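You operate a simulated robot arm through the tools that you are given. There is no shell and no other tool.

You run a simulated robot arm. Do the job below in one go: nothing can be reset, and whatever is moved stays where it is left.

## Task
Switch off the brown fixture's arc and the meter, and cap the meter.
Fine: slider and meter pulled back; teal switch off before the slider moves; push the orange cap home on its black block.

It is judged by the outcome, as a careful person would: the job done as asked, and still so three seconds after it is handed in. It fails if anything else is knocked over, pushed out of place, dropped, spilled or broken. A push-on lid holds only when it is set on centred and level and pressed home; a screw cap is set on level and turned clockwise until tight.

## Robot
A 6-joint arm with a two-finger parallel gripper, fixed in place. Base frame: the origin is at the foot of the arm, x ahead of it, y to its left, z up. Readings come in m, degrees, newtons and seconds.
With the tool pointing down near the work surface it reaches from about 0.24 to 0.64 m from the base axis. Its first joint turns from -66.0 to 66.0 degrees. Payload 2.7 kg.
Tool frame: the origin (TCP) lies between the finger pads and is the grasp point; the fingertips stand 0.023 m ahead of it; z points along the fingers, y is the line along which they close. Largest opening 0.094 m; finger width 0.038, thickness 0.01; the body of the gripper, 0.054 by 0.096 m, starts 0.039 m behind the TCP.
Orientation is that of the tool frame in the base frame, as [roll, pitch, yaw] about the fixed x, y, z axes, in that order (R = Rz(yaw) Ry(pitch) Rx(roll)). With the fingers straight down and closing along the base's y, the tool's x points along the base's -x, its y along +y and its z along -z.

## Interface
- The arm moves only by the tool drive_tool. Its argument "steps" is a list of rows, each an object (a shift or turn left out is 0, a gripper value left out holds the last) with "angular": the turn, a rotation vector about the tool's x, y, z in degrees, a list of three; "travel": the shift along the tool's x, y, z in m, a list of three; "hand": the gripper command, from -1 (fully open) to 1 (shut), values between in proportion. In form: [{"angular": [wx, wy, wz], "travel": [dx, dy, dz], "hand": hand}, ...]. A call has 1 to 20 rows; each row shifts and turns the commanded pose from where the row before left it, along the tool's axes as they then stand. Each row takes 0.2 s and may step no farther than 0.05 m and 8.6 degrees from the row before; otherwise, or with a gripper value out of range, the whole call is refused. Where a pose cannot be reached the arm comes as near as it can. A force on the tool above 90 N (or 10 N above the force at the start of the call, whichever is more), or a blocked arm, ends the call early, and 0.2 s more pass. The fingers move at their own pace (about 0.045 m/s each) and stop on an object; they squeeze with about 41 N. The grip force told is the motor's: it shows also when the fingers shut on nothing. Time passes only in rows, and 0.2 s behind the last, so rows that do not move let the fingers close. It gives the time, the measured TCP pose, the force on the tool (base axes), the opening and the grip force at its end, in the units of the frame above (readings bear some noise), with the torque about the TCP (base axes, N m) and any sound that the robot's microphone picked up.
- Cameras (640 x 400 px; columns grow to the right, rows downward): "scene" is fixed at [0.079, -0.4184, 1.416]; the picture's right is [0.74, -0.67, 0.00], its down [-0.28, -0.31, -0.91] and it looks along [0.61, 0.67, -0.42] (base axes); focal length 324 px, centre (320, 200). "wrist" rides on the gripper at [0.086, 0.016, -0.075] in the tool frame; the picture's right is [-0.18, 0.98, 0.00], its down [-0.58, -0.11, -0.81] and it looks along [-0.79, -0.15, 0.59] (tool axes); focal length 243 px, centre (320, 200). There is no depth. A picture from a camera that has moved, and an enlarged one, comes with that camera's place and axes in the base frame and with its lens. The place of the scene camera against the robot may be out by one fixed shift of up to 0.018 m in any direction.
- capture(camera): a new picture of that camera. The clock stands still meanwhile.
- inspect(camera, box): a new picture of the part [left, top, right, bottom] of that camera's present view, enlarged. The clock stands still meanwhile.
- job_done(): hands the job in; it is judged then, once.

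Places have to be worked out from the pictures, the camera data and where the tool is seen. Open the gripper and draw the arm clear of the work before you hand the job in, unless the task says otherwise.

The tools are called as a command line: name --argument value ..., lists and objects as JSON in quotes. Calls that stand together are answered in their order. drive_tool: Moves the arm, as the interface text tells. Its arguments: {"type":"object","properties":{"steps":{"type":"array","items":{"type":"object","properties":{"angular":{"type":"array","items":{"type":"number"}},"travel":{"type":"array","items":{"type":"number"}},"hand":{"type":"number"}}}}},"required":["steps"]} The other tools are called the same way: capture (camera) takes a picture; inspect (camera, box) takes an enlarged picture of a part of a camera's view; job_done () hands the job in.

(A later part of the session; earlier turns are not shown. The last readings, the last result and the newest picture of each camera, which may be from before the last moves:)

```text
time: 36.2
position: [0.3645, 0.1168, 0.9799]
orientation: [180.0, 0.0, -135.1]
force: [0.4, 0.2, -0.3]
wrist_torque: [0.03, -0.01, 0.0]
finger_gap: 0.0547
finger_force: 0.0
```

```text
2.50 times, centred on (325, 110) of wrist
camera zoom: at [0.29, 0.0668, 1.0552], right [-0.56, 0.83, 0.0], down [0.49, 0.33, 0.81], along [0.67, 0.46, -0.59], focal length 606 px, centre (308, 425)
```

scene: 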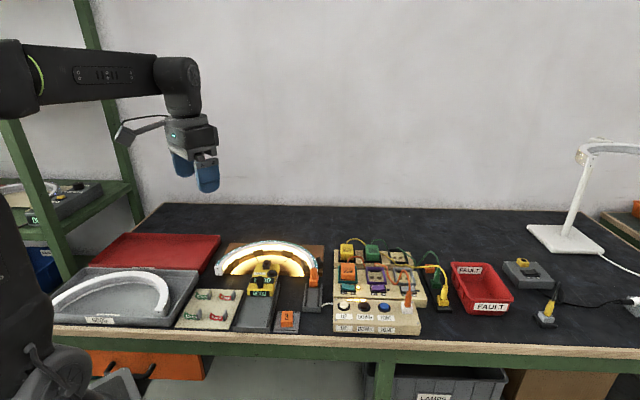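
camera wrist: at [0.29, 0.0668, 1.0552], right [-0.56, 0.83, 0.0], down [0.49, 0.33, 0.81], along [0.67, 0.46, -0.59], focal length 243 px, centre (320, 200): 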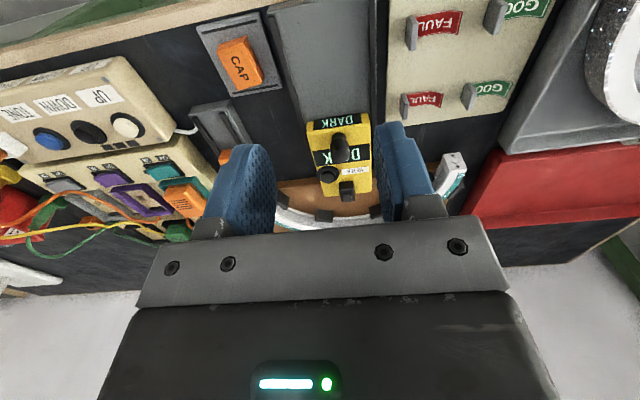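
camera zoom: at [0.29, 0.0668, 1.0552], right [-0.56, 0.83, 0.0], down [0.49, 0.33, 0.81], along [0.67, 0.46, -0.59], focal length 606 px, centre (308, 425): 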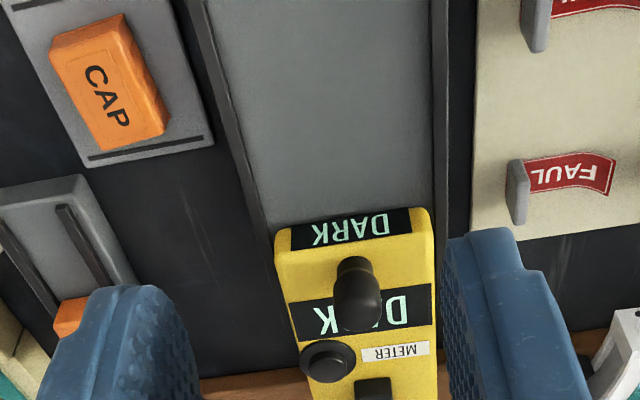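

I'll move in above the meter's handle for a two-height triangulation.

drive_tool --steps '[{"travel": [-0.0225, 0.0025, 0.02]}, {"travel": [-0.0225, 0.0025, 0.02]}, {}]'

inspect --camera "wrist" --box '[240, 30, 400, 190]'

drive_tool --steps '[{"travel": [0, 0, 0.01]}, {"travel": [0, 0, 0.01]}, {}]'

inspect --camera "wrist" --box '[240, 30, 400, 190]'

```text
time: 37.0
position: [0.3918, 0.1518, 0.9412]
orientation: [180.0, 0.1, -135.0]
force: [0.6, 0.0, 0.9]
wrist_torque: [-0.01, 0.01, -0.03]
finger_gap: 0.0551
finger_force: 0.0
```

```text
2.50 times, centred on (320, 110) of wrist
camera zoom: at [0.3192, 0.1023, 1.0151], right [-0.57, 0.82, 0.0], down [0.49, 0.33, 0.81], along [0.67, 0.46, -0.59], focal length 606 px, centre (320, 425)
```

zoom: 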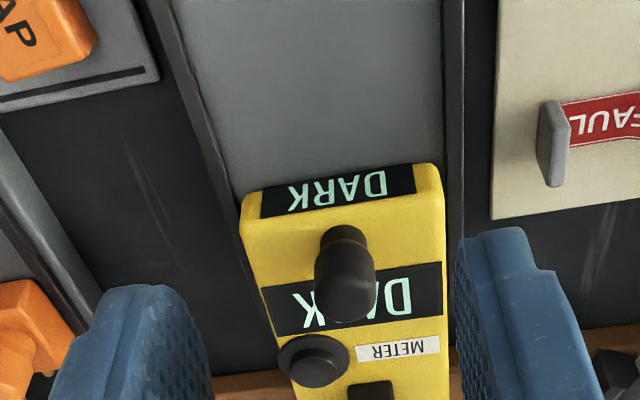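

```text
time: 37.8
position: [0.3922, 0.1513, 0.92]
orientation: [-180.0, 0.0, -135.0]
force: [-0.1, -0.4, -0.2]
wrist_torque: [0.0, -0.01, 0.0]
finger_gap: 0.0548
finger_force: 0.0
```

```text
2.50 times, centred on (320, 110) of wrist
camera zoom: at [0.3192, 0.1014, 0.9948], right [-0.56, 0.83, 0.0], down [0.49, 0.33, 0.81], along [0.67, 0.46, -0.59], focal length 606 px, centre (320, 425)
```

zoom: 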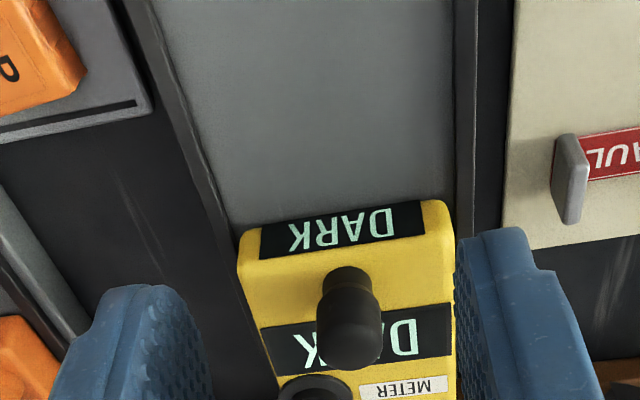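

The meter's handle is at about p≈0.430, q≈0.169 with its head around z 0.85–0.872. I'll position over it and check before lowering.

drive_tool --steps '[{"travel": [-0.0218, 0.0007, 0.01]}, {"travel": [-0.0219, 0.0007, 0.01]}, {}]'

inspect --camera "wrist" --box '[220, 60, 420, 185]'

inspect --camera "scene" --box '[220, 235, 340, 325]'

```text
time: 38.6
position: [0.4232, 0.1844, 0.8995]
orientation: [-180.0, -0.1, -135.0]
force: [-0.9, -0.5, 0.8]
wrist_torque: [0.0, -0.02, -0.01]
finger_gap: 0.0552
finger_force: 0.1
```

```text
3.20 times, centred on (320, 122) of wrist
camera zoom: at [0.3495, 0.1336, 0.9746], right [-0.57, 0.82, 0.0], down [0.49, 0.33, 0.81], along [0.67, 0.46, -0.59], focal length 776 px, centre (320, 448)
```

zoom: 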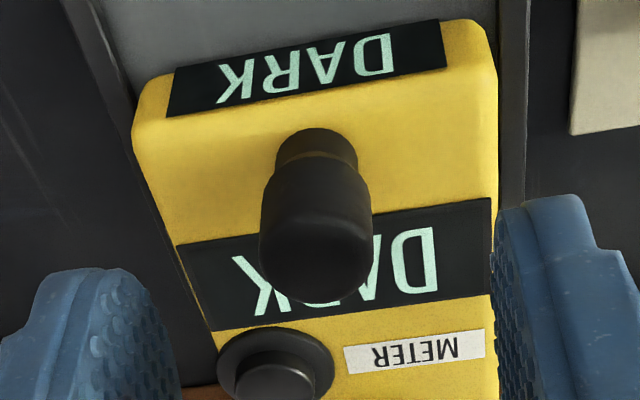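

```text
4.44 times, centred on (280, 280) of scene
camera zoom: at [0.079, -0.4184, 1.416], right [0.74, -0.67, 0.0], down [-0.28, -0.31, -0.91], along [0.61, 0.67, -0.42], focal length 1439 px, centre (498, -156)
```

zoom: 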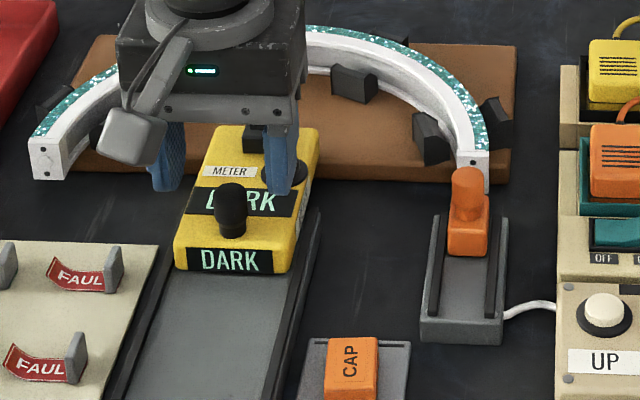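

The meter's top is at about z 0.846 and the knob head spans about 0.853–0.875, centred near p≈0.426. I'll lower to TCP z≈0.875 so the tips clear the meter's top, then close.

drive_tool --steps '[{"travel": [0.003, -0.0005, 0.012]}, {"travel": [0, 0, 0.0125]}, {}, {"hand": 1}, {}, {}, {}]'

inspect --camera "wrist" --box '[220, 60, 420, 185]'

```text
time: 40.2
position: [0.4211, 0.1805, 0.8756]
orientation: [180.0, -0.1, -135.0]
force: [6.6, -5.4, -2.9]
wrist_torque: [-0.28, -0.44, -0.03]
finger_gap: 0.0197
finger_force: 45.1
```

```text
3.20 times, centred on (320, 122) of wrist
camera zoom: at [0.3475, 0.1309, 0.9506], right [-0.56, 0.83, 0.0], down [0.49, 0.33, 0.81], along [0.67, 0.46, -0.59], focal length 776 px, centre (320, 448)
```

zoom: 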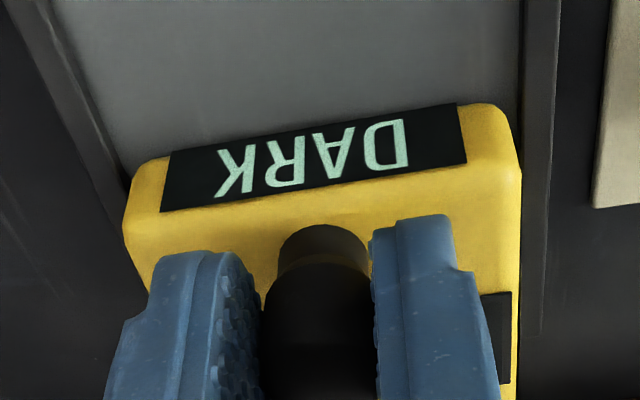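

Gripped with a gap of 19.7 mm. I'll shift 0.7 mm right to relieve the side load and begin pulling back.

drive_tool --steps '[{"travel": [0, -0.0007, 0]}, {}, {"travel": [0.004, 0, 0]}, {"travel": [0.004, 0, 0]}, {}]'

```text
time: 41.4
position: [0.4147, 0.1755, 0.8746]
orientation: [180.0, 0.0, -135.1]
force: [1.7, -1.6, -6.1]
wrist_torque: [0.08, -0.76, 0.08]
finger_gap: 0.0194
finger_force: 45.0
```

It slides freely. I'll continue pulling in small steps and watch the force.

drive_tool --steps '[{"travel": [0.005, 0, 0]}, {"travel": [0.005, 0, 0]}, {"travel": [0.005, 0, 0]}, {}]'

inspect --camera "scene" --box '[200, 235, 340, 340]'

```text
time: 42.4
position: [0.4048, 0.1634, 0.8752]
orientation: [179.9, 0.1, -135.0]
force: [-1.6, 2.9, -11.3]
wrist_torque: [0.31, -0.91, 0.02]
finger_gap: 0.0196
finger_force: 45.1
```

```text
3.81 times, centred on (270, 288) of scene
camera zoom: at [0.0791, -0.4183, 1.4161], right [0.74, -0.67, 0.0], down [-0.28, -0.31, -0.91], along [0.61, 0.67, -0.42], focal length 1234 px, centre (510, -133)
```

zoom: 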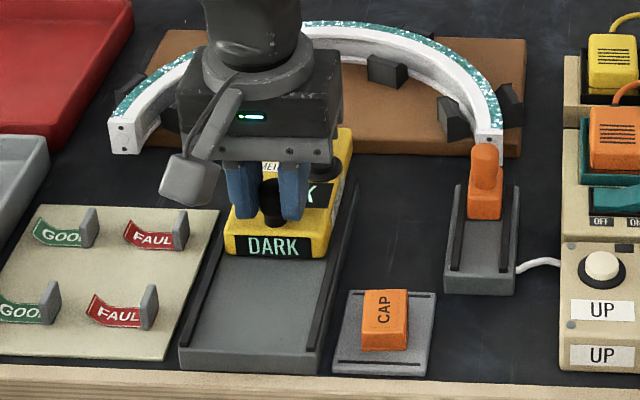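

drive_tool --steps '[{"travel": [0.005, 0, 0.0006]}, {"travel": [0.005, 0, 0]}, {"travel": [0.005, 0, 0]}, {}]'

```text
time: 43.4
position: [0.3933, 0.1549, 0.8757]
orientation: [179.9, 0.0, -135.0]
force: [-2.1, 2.0, 1.4]
wrist_torque: [-1.21, 0.61, -0.03]
finger_gap: 0.0194
finger_force: 44.9
```

drive_tool --steps '[{"travel": [0.005, 0, 0]}, {"travel": [0.005, 0, 0]}, {"travel": [0.005, 0, 0]}, {}]'

inspect --camera "scene" --box '[200, 235, 340, 340]'

```text
time: 44.4
position: [0.3833, 0.143, 0.8752]
orientation: [-180.0, 0.2, -135.1]
force: [-0.8, 2.1, 6.6]
wrist_torque: [-0.86, 0.32, -0.02]
finger_gap: 0.0198
finger_force: 44.6
```

```text
3.81 times, centred on (270, 288) of scene
camera zoom: at [0.0789, -0.4184, 1.4161], right [0.74, -0.67, 0.0], down [-0.28, -0.31, -0.91], along [0.61, 0.67, -0.42], focal length 1234 px, centre (510, -133)
```

zoom: 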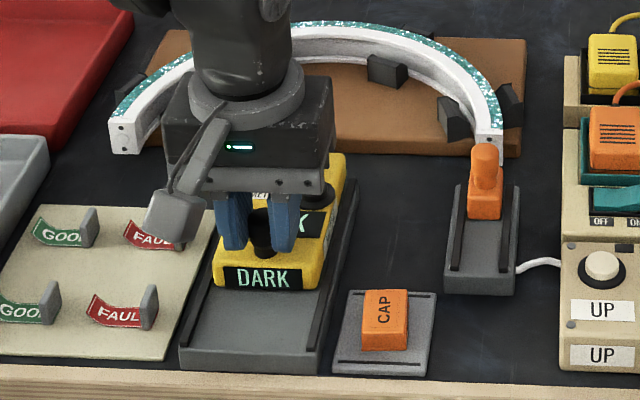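

Still free after about 53 mm of travel. I'll keep pulling.

drive_tool --steps '[{"travel": [0.005, 0, 0]}, {"travel": [0.005, 0, 0]}, {}]'

```text
time: 45.2
position: [0.3753, 0.1367, 0.8753]
orientation: [-180.0, 0.1, -135.0]
force: [-0.6, 1.3, 9.2]
wrist_torque: [-0.35, -0.13, 0.02]
finger_gap: 0.0194
finger_force: 44.8
```

drive_tool --steps '[{"travel": [0.005, 0, -0.0004]}, {"travel": [0.005, 0, 0]}, {}]'

inspect --camera "scene" --box '[200, 235, 340, 340]'

```text
time: 46.0
position: [0.3692, 0.1295, 0.8754]
orientation: [-180.0, 0.1, -135.0]
force: [0.1, 1.2, 4.7]
wrist_torque: [0.38, -0.99, 0.06]
finger_gap: 0.0195
finger_force: 45.1
```

```text
3.81 times, centred on (270, 288) of scene
camera zoom: at [0.0789, -0.4184, 1.416], right [0.74, -0.67, 0.0], down [-0.28, -0.31, -0.91], along [0.61, 0.67, -0.42], focal length 1234 px, centre (510, -133)
```

zoom: 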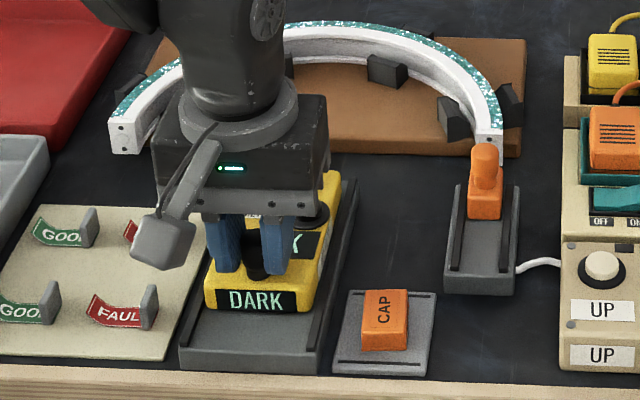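

drive_tool --steps '[{"travel": [0.004, 0, 0]}, {"travel": [0.004, 0, 0]}, {}]'

```text
time: 46.8
position: [0.3636, 0.1236, 0.876]
orientation: [179.8, 0.0, -135.1]
force: [-0.8, 2.4, -2.0]
wrist_torque: [0.48, -1.12, 0.04]
finger_gap: 0.0196
finger_force: 45.1
```

drive_tool --steps '[{"travel": [0.004, 0, 0]}, {"travel": [0.004, 0, 0]}, {}]'

inspect --camera "scene" --box '[200, 235, 340, 340]'

capture --camera "wrist"

```text
time: 47.6
position: [0.3578, 0.1158, 0.8745]
orientation: [179.9, 0.0, -135.0]
force: [-1.6, 2.9, 2.1]
wrist_torque: [-0.31, -0.16, -0.03]
finger_gap: 0.0198
finger_force: 44.6
```

```text
3.81 times, centred on (270, 288) of scene
camera zoom: at [0.0789, -0.4183, 1.4161], right [0.74, -0.67, 0.0], down [-0.28, -0.31, -0.91], along [0.61, 0.67, -0.42], focal length 1234 px, centre (510, -133)
```

zoom: 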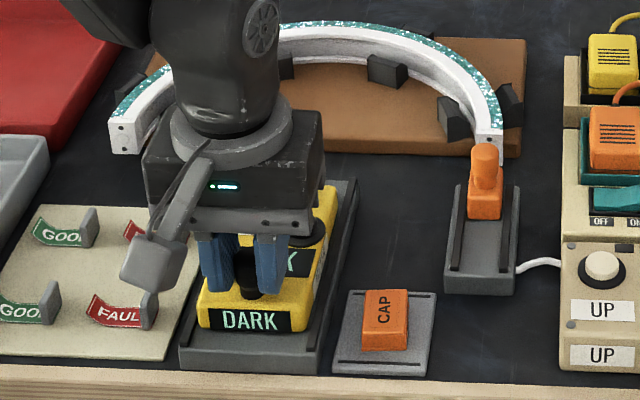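

```text
taken
camera wrist: at [0.2844, 0.0676, 0.9508], right [-0.56, 0.83, 0.0], down [0.49, 0.33, 0.81], along [0.66, 0.46, -0.59], focal length 243 px, centre (320, 200)
```

wrist: 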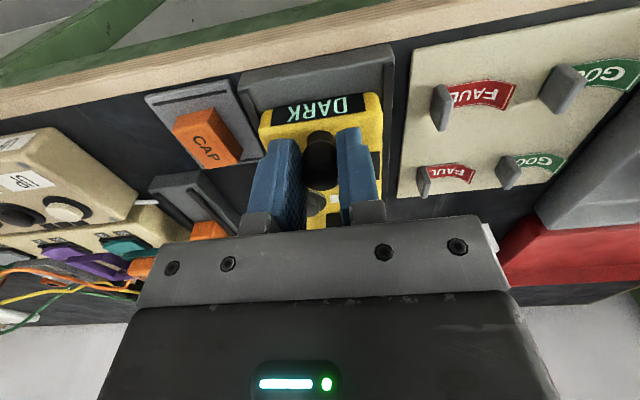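

It has travelled about 90 mm and is still free, with roughly 17 mm of sled left in front. I'll continue very gently to find the stop.

drive_tool --steps '[{"travel": [0.003, 0, 0]}, {"travel": [0.003, 0, 0]}, {}]'

inspect --camera "wrist" --box '[220, 20, 420, 145]'

```text
time: 48.4
position: [0.3533, 0.1133, 0.8757]
orientation: [179.9, -0.1, -135.0]
force: [-7.5, 5.1, -4.4]
wrist_torque: [0.29, -0.82, 0.11]
finger_gap: 0.0196
finger_force: 45.3
```

```text
3.20 times, centred on (320, 82) of wrist
camera zoom: at [0.2801, 0.0633, 0.9508], right [-0.56, 0.83, 0.0], down [0.49, 0.33, 0.81], along [0.66, 0.46, -0.59], focal length 776 px, centre (320, 576)
```

zoom: 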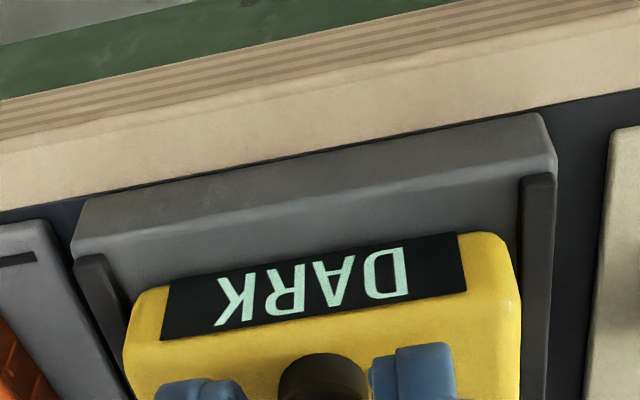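

drive_tool --steps '[{"travel": [0.002, 0.0007, 0]}, {"travel": [0.002, 0, 0]}, {}]'

inspect --camera "wrist" --box '[220, 20, 420, 145]'

```text
time: 49.2
position: [0.3503, 0.1107, 0.8761]
orientation: [179.9, -0.1, -135.0]
force: [1.6, -0.9, -15.0]
wrist_torque: [-0.54, -0.18, -0.06]
finger_gap: 0.0198
finger_force: 45.3
```

```text
3.20 times, centred on (320, 82) of wrist
camera zoom: at [0.2773, 0.0606, 0.9508], right [-0.56, 0.83, 0.0], down [0.49, 0.33, 0.81], along [0.66, 0.46, -0.59], focal length 776 px, centre (320, 576)
```

zoom: 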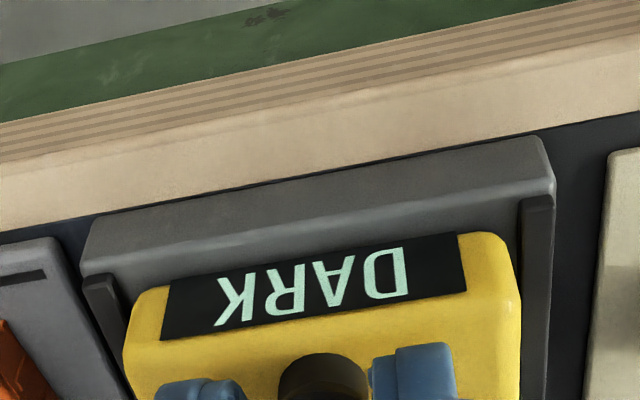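

drive_tool --steps '[{"travel": [0.0015, 0, 0.0008]}, {"travel": [0.0015, 0, 0]}, {}]'

inspect --camera "wrist" --box '[220, 20, 420, 145]'

```text
time: 50.0
position: [0.3513, 0.1095, 0.8749]
orientation: [-179.9, 0.2, -134.9]
force: [11.2, 12.3, -12.0]
wrist_torque: [-0.11, 0.74, 0.13]
finger_gap: 0.0195
finger_force: 44.6
```

```text
3.20 times, centred on (320, 82) of wrist
camera zoom: at [0.2765, 0.0597, 0.9503], right [-0.57, 0.82, 0.0], down [0.48, 0.33, 0.81], along [0.67, 0.46, -0.59], focal length 776 px, centre (320, 576)
```

zoom: 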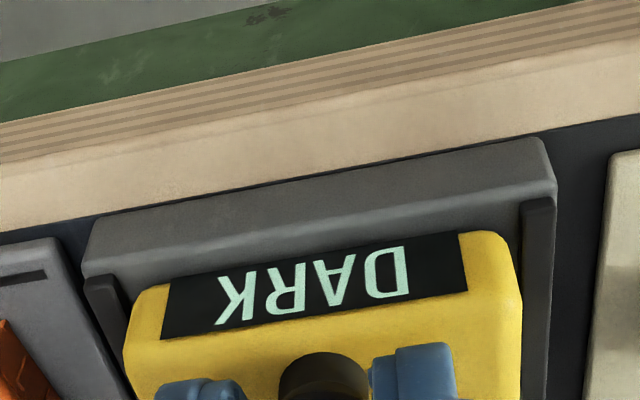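

The meter has now hit its end stop: about 17 N at 100 mm of travel. I'll relax, release the handle and look at the meter closely.

drive_tool --steps '[{"travel": [-0.0022, 0, 0.0006]}, {}, {"hand": -0.17}, {}, {}, {"travel": [0, 0, -0.03]}, {"travel": [0, 0, -0.04]}, {"travel": [0, 0, -0.03]}, {}]'

capture --camera "wrist"

inspect --camera "wrist" --box '[230, 0, 400, 106]'

inspect --camera "scene" --box '[210, 260, 330, 340]'

```text
time: 52.0
position: [0.3497, 0.1097, 0.976]
orientation: [179.8, 0.0, -135.0]
force: [0.4, 0.0, 0.8]
wrist_torque: [-0.06, 0.0, 0.0]
finger_gap: 0.0551
finger_force: 0.0
```

```text
taken
camera wrist: at [0.2773, 0.06, 1.0503], right [-0.56, 0.83, 0.0], down [0.49, 0.33, 0.81], along [0.66, 0.46, -0.59], focal length 243 px, centre (320, 200)
```

wrist: 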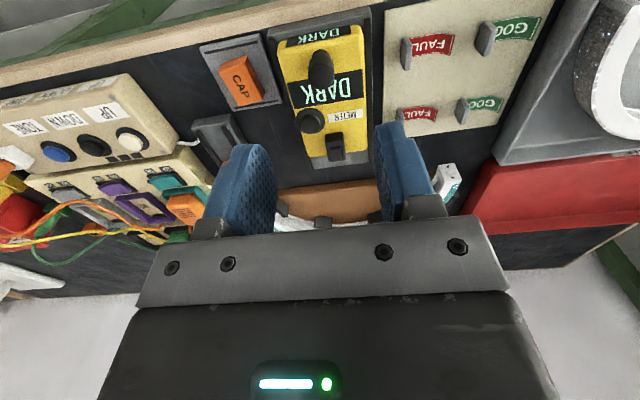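

```text
3.76 times, centred on (315, 53) of wrist
camera zoom: at [0.2773, 0.06, 1.0503], right [-0.56, 0.83, 0.0], down [0.49, 0.33, 0.81], along [0.66, 0.46, -0.59], focal length 913 px, centre (339, 753)
```

zoom: 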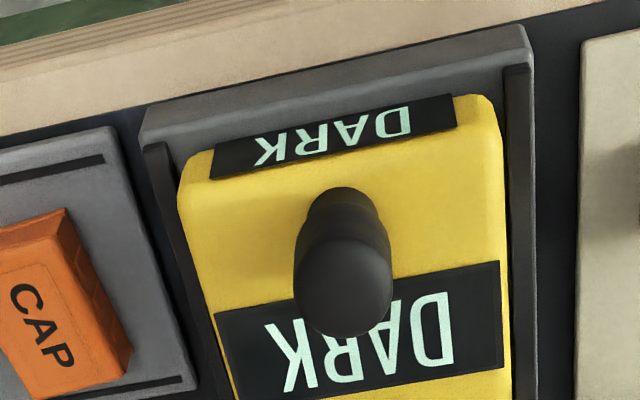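

```text
5.00 times, centred on (270, 300) of scene
camera zoom: at [0.079, -0.4184, 1.416], right [0.74, -0.67, 0.0], down [-0.28, -0.31, -0.91], along [0.61, 0.67, -0.42], focal length 1619 px, centre (570, -300)
```

zoom: 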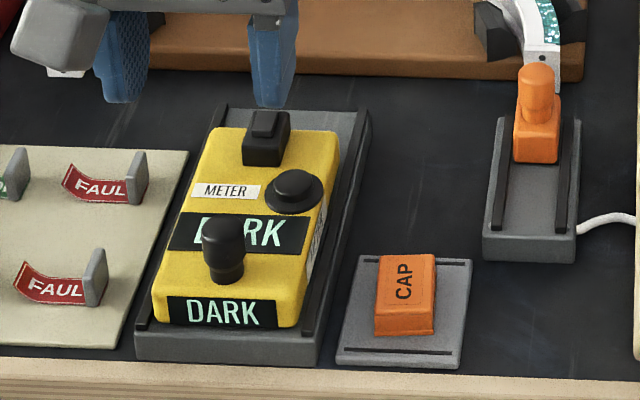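

The meter display is still lit. It has a round black button on its right side and the rectangular black block at the far end. I'll look closely at both.

drive_tool --steps '[{"travel": [-0.02, 0, 0.015]}, {"travel": [-0.02, 0, 0.015]}, {}]'

capture --camera "wrist"

inspect --camera "wrist" --box '[250, 40, 410, 140]'

```text
time: 52.8
position: [0.3787, 0.1383, 0.9442]
orientation: [180.0, -0.1, -134.9]
force: [1.0, 0.1, -0.3]
wrist_torque: [0.0, 0.02, -0.03]
finger_gap: 0.0551
finger_force: 0.1
```

```text
taken
camera wrist: at [0.3056, 0.0889, 1.0198], right [-0.56, 0.83, 0.0], down [0.49, 0.33, 0.81], along [0.67, 0.46, -0.59], focal length 243 px, centre (320, 200)
```

wrist: 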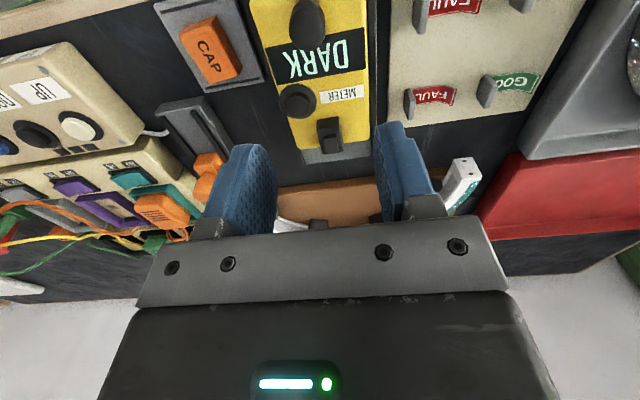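

```text
4.00 times, centred on (330, 90) of wrist
camera zoom: at [0.3056, 0.0889, 1.0198], right [-0.56, 0.83, 0.0], down [0.49, 0.33, 0.81], along [0.67, 0.46, -0.59], focal length 970 px, centre (280, 640)
```

zoom: 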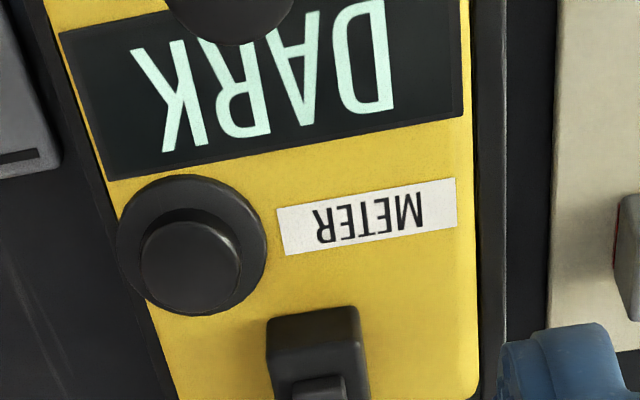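

The round button beside the METER label looks like its power button, at about p≈0.379, q≈0.1885. The display is still lit, so switching the meter off means pressing it. I'll close the gripper, move over the button clear of the black block, and check before pressing.

drive_tool --steps '[{"hand": 1}, {"travel": [-0.0084, -0.021, 0]}, {"travel": [0, 0, 0.022]}, {"travel": [0, 0, 0.022]}, {}, {}]'

inspect --camera "wrist" --box '[220, 60, 420, 185]'

inspect --camera "scene" --box '[210, 260, 330, 340]'

```text
time: 54.2
position: [0.4006, 0.1299, 0.9004]
orientation: [180.0, 0.0, -135.1]
force: [0.0, -0.9, -0.5]
wrist_torque: [0.02, -0.01, -0.01]
finger_gap: 0.0
finger_force: 41.0
```

```text
3.20 times, centred on (320, 122) of wrist
camera zoom: at [0.3262, 0.08, 0.9752], right [-0.57, 0.82, 0.0], down [0.49, 0.33, 0.81], along [0.66, 0.46, -0.59], focal length 776 px, centre (320, 448)
```

zoom: 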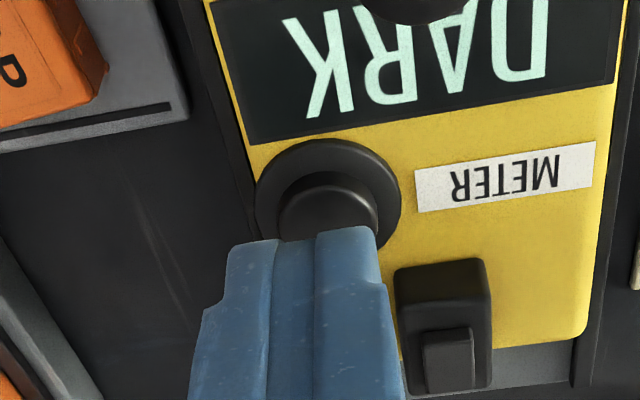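

```text
5.00 times, centred on (270, 300) of scene
camera zoom: at [0.079, -0.4184, 1.416], right [0.74, -0.67, 0.0], down [-0.28, -0.31, -0.91], along [0.61, 0.67, -0.42], focal length 1619 px, centre (570, -300)
```

zoom: 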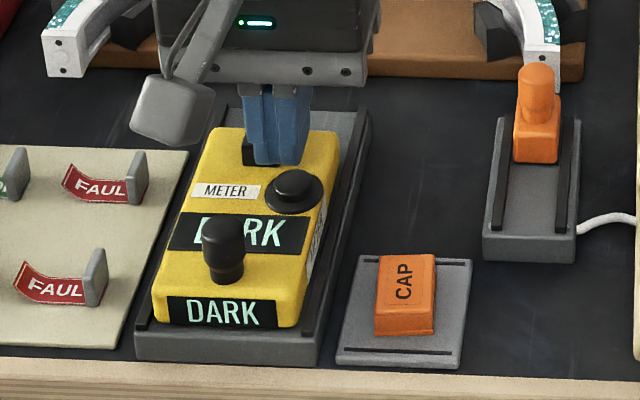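

The button's top is at about p 0.382, q 0.190, z 0.850, and the fingertip covers it while clearing the block. I'll lower carefully.

drive_tool --steps '[{"travel": [-0.002, 0, 0.011]}, {"travel": [0, 0, 0.01]}, {"travel": [0, 0, 0.002]}, {}]'

drive_tool --steps '[{"travel": [0, 0, 0.0015]}, {"travel": [0, 0, 0.0015]}, {}]'

inspect --camera "scene" --box '[210, 260, 330, 340]'

```text
time: 55.2
position: [0.4003, 0.1303, 0.8771]
orientation: [-179.9, 0.0, -135.0]
force: [-0.3, -0.2, -0.3]
wrist_torque: [-0.03, 0.05, 0.01]
finger_gap: 0.0
finger_force: 41.1
```

```text
time: 56.0
position: [0.4004, 0.1308, 0.8746]
orientation: [-180.0, 0.0, -134.9]
force: [0.1, 0.0, 0.8]
wrist_torque: [0.0, -0.03, 0.0]
finger_gap: 0.0001
finger_force: 40.4
```

```text
5.00 times, centred on (270, 300) of scene
camera zoom: at [0.079, -0.4184, 1.416], right [0.74, -0.67, 0.0], down [-0.28, -0.31, -0.91], along [0.61, 0.67, -0.42], focal length 1619 px, centre (570, -300)
```

zoom: 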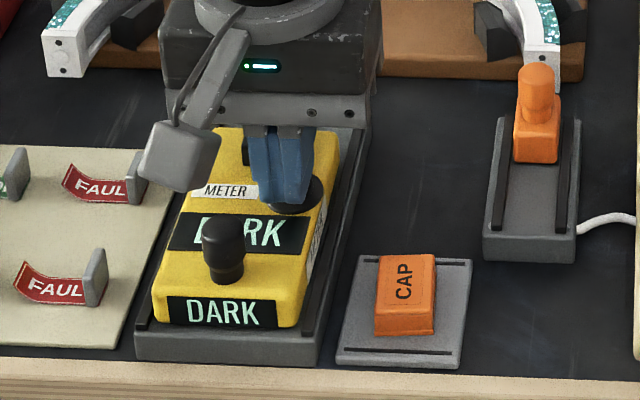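

drive_tool --steps '[{"travel": [0, 0, 0.0015]}, {"travel": [0, 0, 0.0015]}, {}]'

```text
time: 56.8
position: [0.401, 0.1307, 0.8706]
orientation: [179.9, -0.1, -135.0]
force: [1.0, -0.7, 1.7]
wrist_torque: [0.0, 0.0, 0.03]
finger_gap: 0.0
finger_force: 41.1
heard: click
```

A click. I'll check the display before doing anything else.

inspect --camera "scene" --box '[210, 260, 330, 340]'

```text
5.00 times, centred on (270, 300) of scene
camera zoom: at [0.079, -0.4184, 1.416], right [0.74, -0.67, 0.0], down [-0.28, -0.31, -0.91], along [0.61, 0.67, -0.42], focal length 1619 px, centre (570, -300)
```

zoom: 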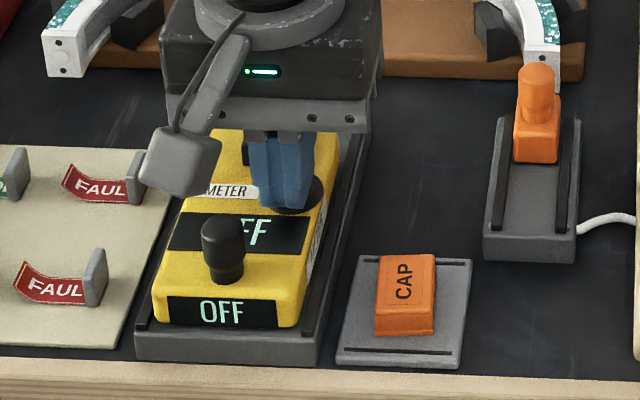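

The meter display now reads OFF, so the button switched it off. I'll lift straight off and confirm that it stays off.

drive_tool --steps '[{"travel": [0, 0, -0.01]}, {"travel": [0, 0, -0.03]}, {"travel": [0, 0, -0.04]}, {"travel": [0, 0, -0.02]}, {}]'

inspect --camera "scene" --box '[210, 260, 330, 340]'

capture --camera "wrist"

```text
time: 58.0
position: [0.4012, 0.1294, 0.9719]
orientation: [180.0, -0.1, -134.9]
force: [0.0, 0.2, 0.1]
wrist_torque: [-0.05, 0.0, -0.01]
finger_gap: 0.0
finger_force: 41.0
```

```text
5.00 times, centred on (270, 300) of scene
camera zoom: at [0.079, -0.4184, 1.416], right [0.74, -0.67, 0.0], down [-0.28, -0.31, -0.91], along [0.61, 0.67, -0.42], focal length 1619 px, centre (570, -300)
```

zoom: 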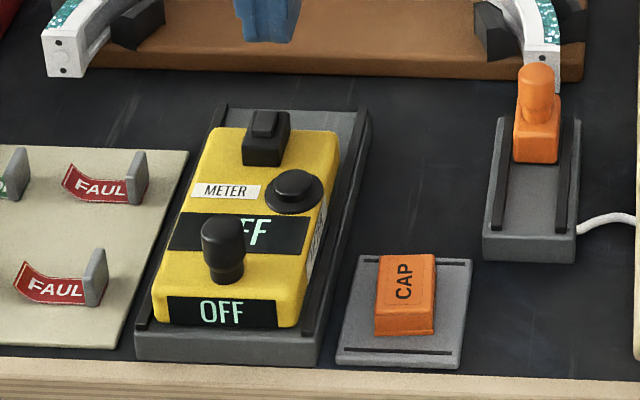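

```text
taken
camera wrist: at [0.3272, 0.0805, 1.0471], right [-0.56, 0.83, 0.0], down [0.49, 0.33, 0.81], along [0.67, 0.46, -0.59], focal length 243 px, centre (320, 200)
```

wrist: 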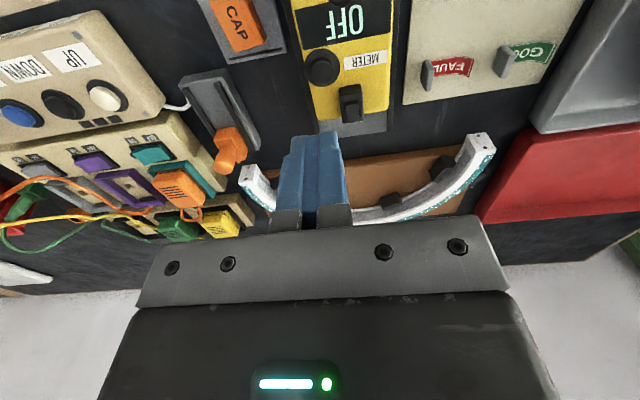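

The meter is off and the button released. For the cap I need accurate positions and angles, so I'll tilt the wrist to look nearly straight down at both the cap and the black block.

drive_tool --steps '[{"travel": [-0.031, -0.006, -0.01]}, {"travel": [-0.031, -0.006, -0.01]}, {"travel": [-0.031, -0.006, -0.01]}, {"angular": [0, 8, 0]}, {"angular": [0, 8, 0]}, {"angular": [0, 8, 0]}, {"angular": [0, 8, 0]}, {"angular": [0, 8, 0]}, {}]'

capture --camera "wrist"

inspect --camera "wrist" --box '[190, 0, 430, 150]'

```text
time: 60.0
position: [0.48, 0.1834, 1.001]
orientation: [-180.0, -40.1, -134.9]
force: [0.4, 0.5, 0.6]
wrist_torque: [0.0, -0.01, -0.02]
finger_gap: 0.0
finger_force: 41.1
```

```text
taken
camera wrist: at [0.4541, 0.1829, 1.1146], right [-0.6, 0.79, -0.12], down [0.76, 0.6, 0.24], along [0.26, 0.06, -0.96], focal length 243 px, centre (320, 200)
```

wrist: 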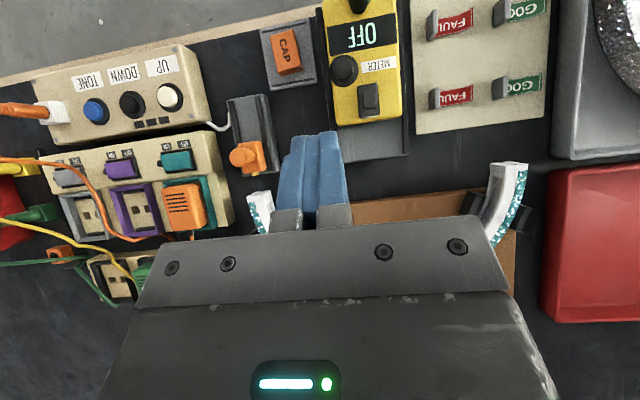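

```text
2.67 times, centred on (310, 75) of wrist
camera zoom: at [0.4541, 0.1829, 1.1146], right [-0.6, 0.79, -0.12], down [0.76, 0.6, 0.24], along [0.26, 0.06, -0.96], focal length 647 px, centre (347, 533)
```

zoom: 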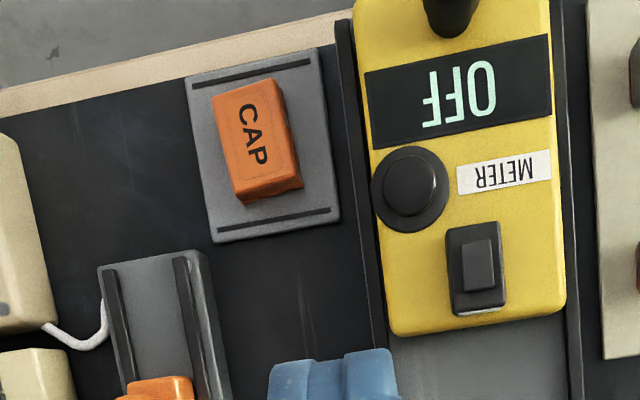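

This gives an excellent view. I'll enlarge the cap and the block to measure their angles and sizes.

inspect --camera "wrist" --box '[250, 10, 330, 60]'

inspect --camera "wrist" --box '[330, 75, 410, 125]'

inspect --camera "scene" --box '[250, 275, 310, 335]'

```text
8.00 times, centred on (290, 35) of wrist
camera zoom: at [0.4541, 0.1829, 1.1146], right [-0.6, 0.79, -0.12], down [0.76, 0.6, 0.24], along [0.26, 0.06, -0.96], focal length 1941 px, centre (560, 1520)
```

zoom: 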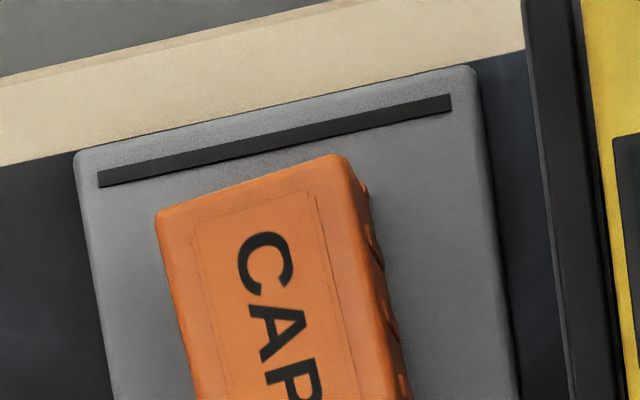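

```text
8.00 times, centred on (370, 100) of wrist
camera zoom: at [0.4541, 0.1829, 1.1146], right [-0.6, 0.79, -0.12], down [0.76, 0.6, 0.24], along [0.26, 0.06, -0.96], focal length 1941 px, centre (-80, 1000)
```

zoom: 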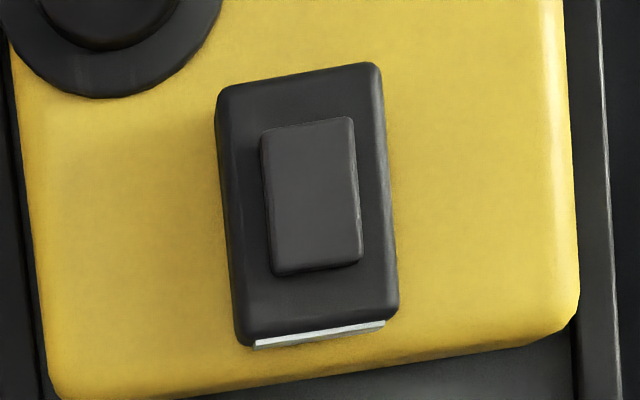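

```text
6.67 times, centred on (280, 305) of scene
camera zoom: at [0.079, -0.4184, 1.416], right [0.74, -0.67, 0.0], down [-0.28, -0.31, -0.91], along [0.61, 0.67, -0.42], focal length 2159 px, centre (587, -500)
```

zoom: 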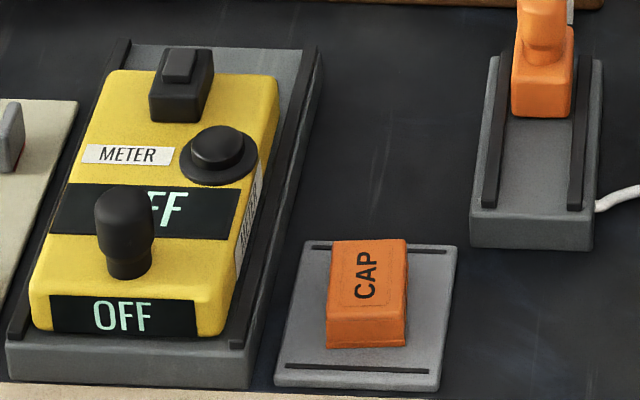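

The block is about 19 × 28 mm, centred near p 0.417, q 0.1695, with its nub top at z≈0.86, and it is square to the bench. The cap top is at z≈0.822 and the cap is turned a few degrees, so I'll take one more enlarged view of the whole cap for its exact yaw.

inspect --camera "wrist" --box '[250, 25, 330, 75]'

```text
8.00 times, centred on (290, 50) of wrist
camera zoom: at [0.4541, 0.1829, 1.1146], right [-0.6, 0.79, -0.12], down [0.76, 0.6, 0.24], along [0.26, 0.06, -0.96], focal length 1941 px, centre (560, 1400)
```

zoom: 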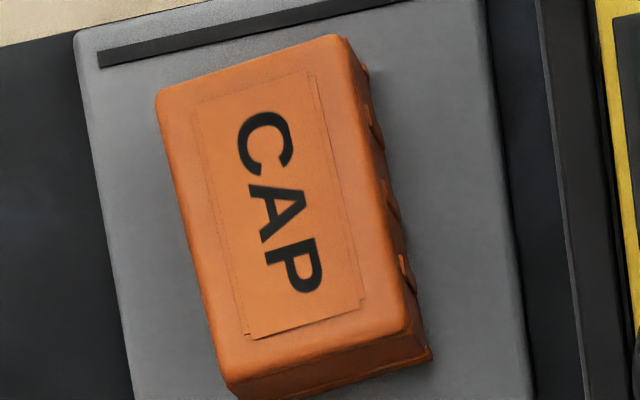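

The cap is centred at p≈0.348, q≈0.2514 with its long axis turned about 5.3° from the bench axis. The meter sled's rail is close on its left, so I'll use a 40 mm opening. I'll straighten the tool, move above the cap and match its yaw.

drive_tool --steps '[{"angular": [0, -8, 0], "hand": 0.149}, {"angular": [0, -8, 0]}, {"angular": [0, -8, 0]}, {"angular": [0, -8, 0]}, {"angular": [0, -8, 0]}, {"travel": [0.0303, -0.0104, 0.0228]}, {"travel": [0.0303, -0.0104, 0.0228]}, {"travel": [0.0303, -0.0104, 0.0228]}, {"travel": [0.0303, -0.0104, 0.0228]}, {"angular": [0, 0, -5.3]}, {}]'

capture --camera "wrist"

inspect --camera "wrist" --box '[240, 20, 400, 120]'

inspect --camera "scene" --box '[240, 270, 330, 335]'

```text
time: 62.4
position: [0.4237, 0.0696, 0.9085]
orientation: [-180.0, 0.0, -129.5]
force: [0.6, -0.6, -0.2]
wrist_torque: [-0.04, -0.02, 0.02]
finger_gap: 0.0401
finger_force: 0.0
```

```text
taken
camera wrist: at [0.3547, 0.0128, 0.9844], right [-0.64, 0.77, 0.0], down [0.45, 0.38, 0.81], along [0.62, 0.52, -0.59], focal length 243 px, centre (320, 200)
```

wrist: 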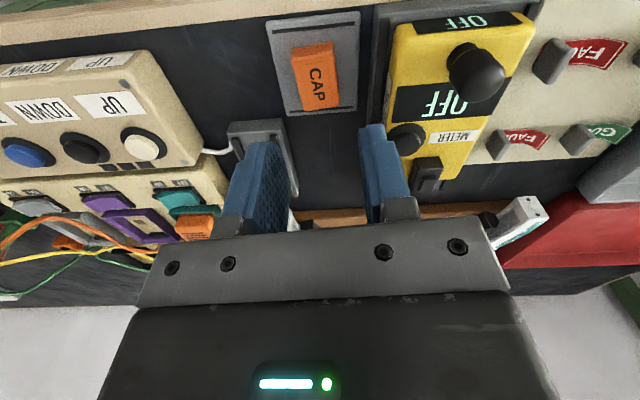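

```text
4.00 times, centred on (320, 70) of wrist
camera zoom: at [0.3547, 0.0128, 0.9844], right [-0.64, 0.77, 0.0], down [0.45, 0.38, 0.81], along [0.62, 0.52, -0.59], focal length 970 px, centre (320, 720)
```

zoom: 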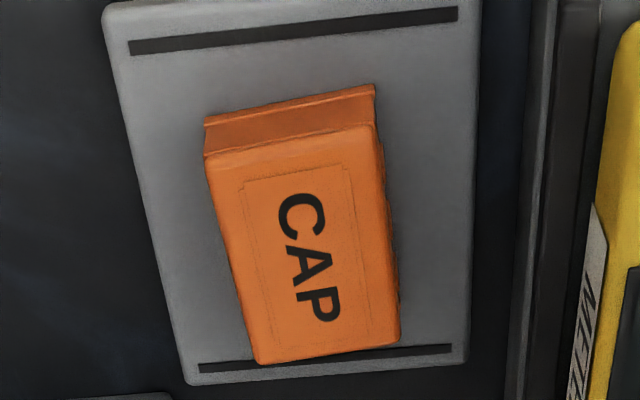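

```text
6.15 times, centred on (285, 302) of scene
camera zoom: at [0.079, -0.4184, 1.416], right [0.74, -0.67, 0.0], down [-0.28, -0.31, -0.91], along [0.61, 0.67, -0.42], focal length 1993 px, centre (535, -431)
```

zoom: 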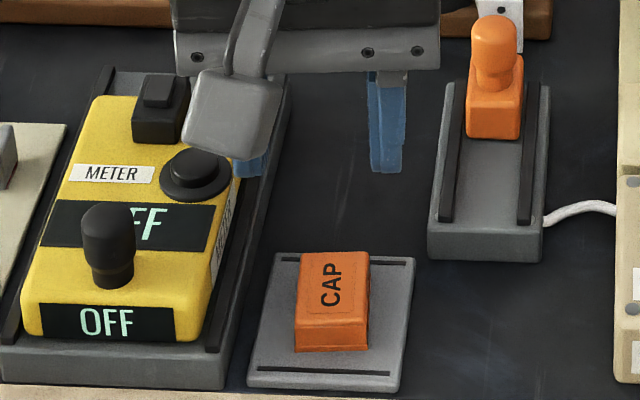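

The yaw now matches the cap within 0.2°, and the cap is offset only about 1 mm from the tool axis. I'll correct that and lower until the tips are just above the cap's top.

drive_tool --steps '[{"travel": [0.001, -0.0015, 0.02]}, {"travel": [0, 0, 0.02]}, {"travel": [0, 0, 0.018]}, {}]'

inspect --camera "wrist" --box '[220, 60, 420, 185]'

inspect --camera "scene" --box '[240, 270, 330, 335]'

```text
time: 63.4
position: [0.4231, 0.0674, 0.8517]
orientation: [180.0, 0.0, -129.7]
force: [0.5, 0.1, -0.1]
wrist_torque: [0.03, 0.01, 0.03]
finger_gap: 0.0401
finger_force: 0.1
```

```text
3.20 times, centred on (320, 122) of wrist
camera zoom: at [0.3548, 0.0109, 0.9269], right [-0.64, 0.77, 0.0], down [0.46, 0.38, 0.81], along [0.62, 0.52, -0.59], focal length 776 px, centre (320, 448)
```

zoom: 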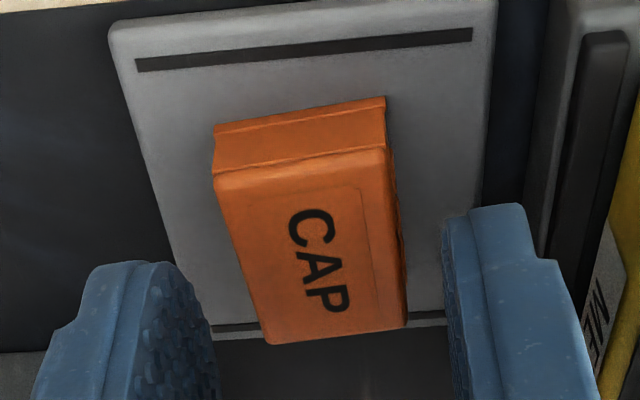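

```text
6.15 times, centred on (285, 302) of scene
camera zoom: at [0.079, -0.4184, 1.416], right [0.74, -0.67, 0.0], down [-0.28, -0.31, -0.91], along [0.61, 0.67, -0.42], focal length 1993 px, centre (535, -431)
```

zoom: 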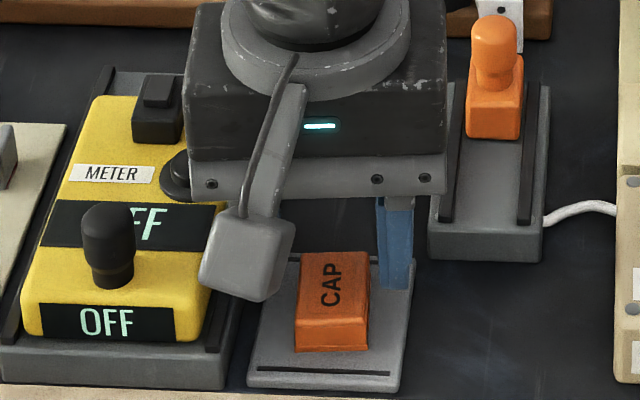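

The cap is exactly centred in the tool frame and the left finger should clear the sled rail by about 5 mm. I'll lower to grip height and close.

drive_tool --steps '[{"travel": [0, 0, 0.006]}, {"travel": [0, 0, 0.005]}, {"travel": [0, 0, 0.003]}, {}]'

inspect --camera "wrist" --box '[220, 60, 420, 185]'

```text
time: 64.4
position: [0.4236, 0.0679, 0.8381]
orientation: [180.0, 0.0, -129.7]
force: [0.8, -1.0, -0.4]
wrist_torque: [0.01, 0.03, -0.01]
finger_gap: 0.0399
finger_force: 0.0
```

```text
3.20 times, centred on (320, 122) of wrist
camera zoom: at [0.355, 0.0111, 0.9132], right [-0.64, 0.77, 0.0], down [0.46, 0.38, 0.81], along [0.62, 0.52, -0.59], focal length 776 px, centre (320, 448)
```

zoom: 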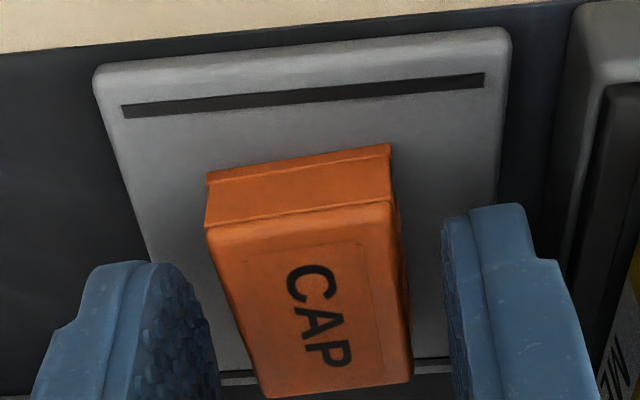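

No contact so far and the alignment still looks good. I'll close on the cap.

drive_tool --steps '[{"hand": 1}, {}, {}, {}]'

inspect --camera "wrist" --box '[220, 60, 420, 185]'

```text
time: 65.4
position: [0.4236, 0.0668, 0.8396]
orientation: [180.0, -0.1, -129.8]
force: [0.4, -0.3, -0.3]
wrist_torque: [-0.01, 0.01, -0.01]
finger_gap: 0.0269
finger_force: 41.1
```

```text
3.20 times, centred on (320, 122) of wrist
camera zoom: at [0.3549, 0.0111, 0.9132], right [-0.64, 0.77, 0.0], down [0.46, 0.38, 0.81], along [0.62, 0.52, -0.59], focal length 776 px, centre (320, 448)
```

zoom: 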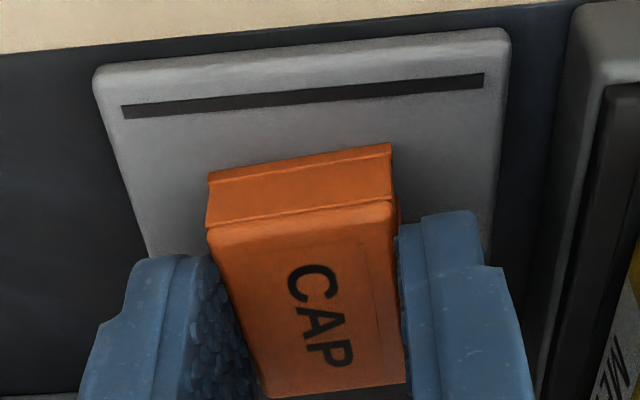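

Gripped with a gap of 26.9 mm, matching the cap width, and no side load. I'll lift straight up and square the cap to the block.

drive_tool --steps '[{"travel": [0, 0, -0.01]}, {"travel": [0, 0, -0.025]}, {"travel": [0, 0, -0.035]}, {"travel": [0, 0, -0.01]}, {"angular": [0, 0, 5.3]}, {}, {}]'

capture --camera "wrist"

inspect --camera "wrist" --box '[220, 60, 420, 185]'

inspect --camera "scene" --box '[230, 240, 330, 340]'

```text
time: 67.0
position: [0.4242, 0.0682, 0.9189]
orientation: [179.9, 0.0, -135.0]
force: [0.2, 0.0, -0.2]
wrist_torque: [-0.02, 0.01, 0.05]
finger_gap: 0.0267
finger_force: 40.8
```

```text
taken
camera wrist: at [0.3504, 0.0177, 0.9936], right [-0.56, 0.83, 0.0], down [0.49, 0.33, 0.81], along [0.67, 0.46, -0.59], focal length 243 px, centre (320, 200)
```

wrist: 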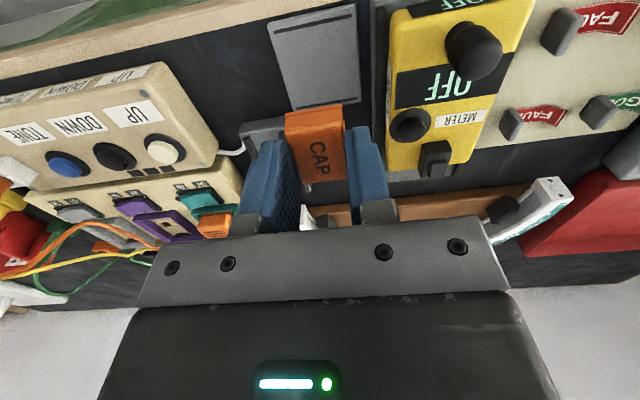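

```text
3.20 times, centred on (320, 122) of wrist
camera zoom: at [0.3504, 0.0177, 0.9936], right [-0.56, 0.83, 0.0], down [0.49, 0.33, 0.81], along [0.67, 0.46, -0.59], focal length 776 px, centre (320, 448)
```

zoom: 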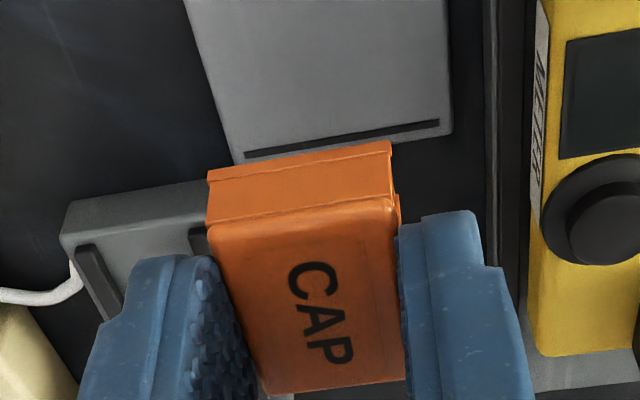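

```text
4.00 times, centred on (280, 290) of scene
camera zoom: at [0.079, -0.4184, 1.416], right [0.74, -0.67, 0.0], down [-0.28, -0.31, -0.91], along [0.61, 0.67, -0.42], focal length 1295 px, centre (480, -160)
```

zoom: 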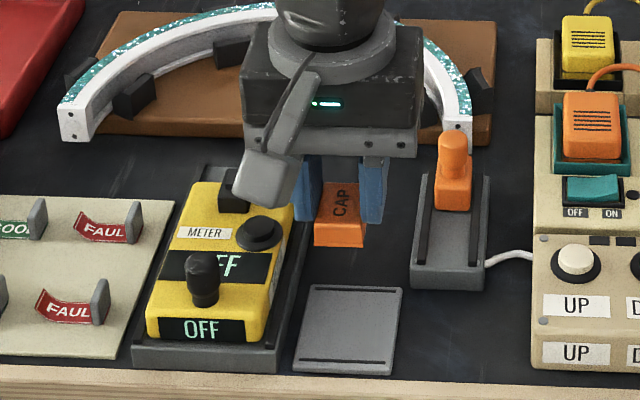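

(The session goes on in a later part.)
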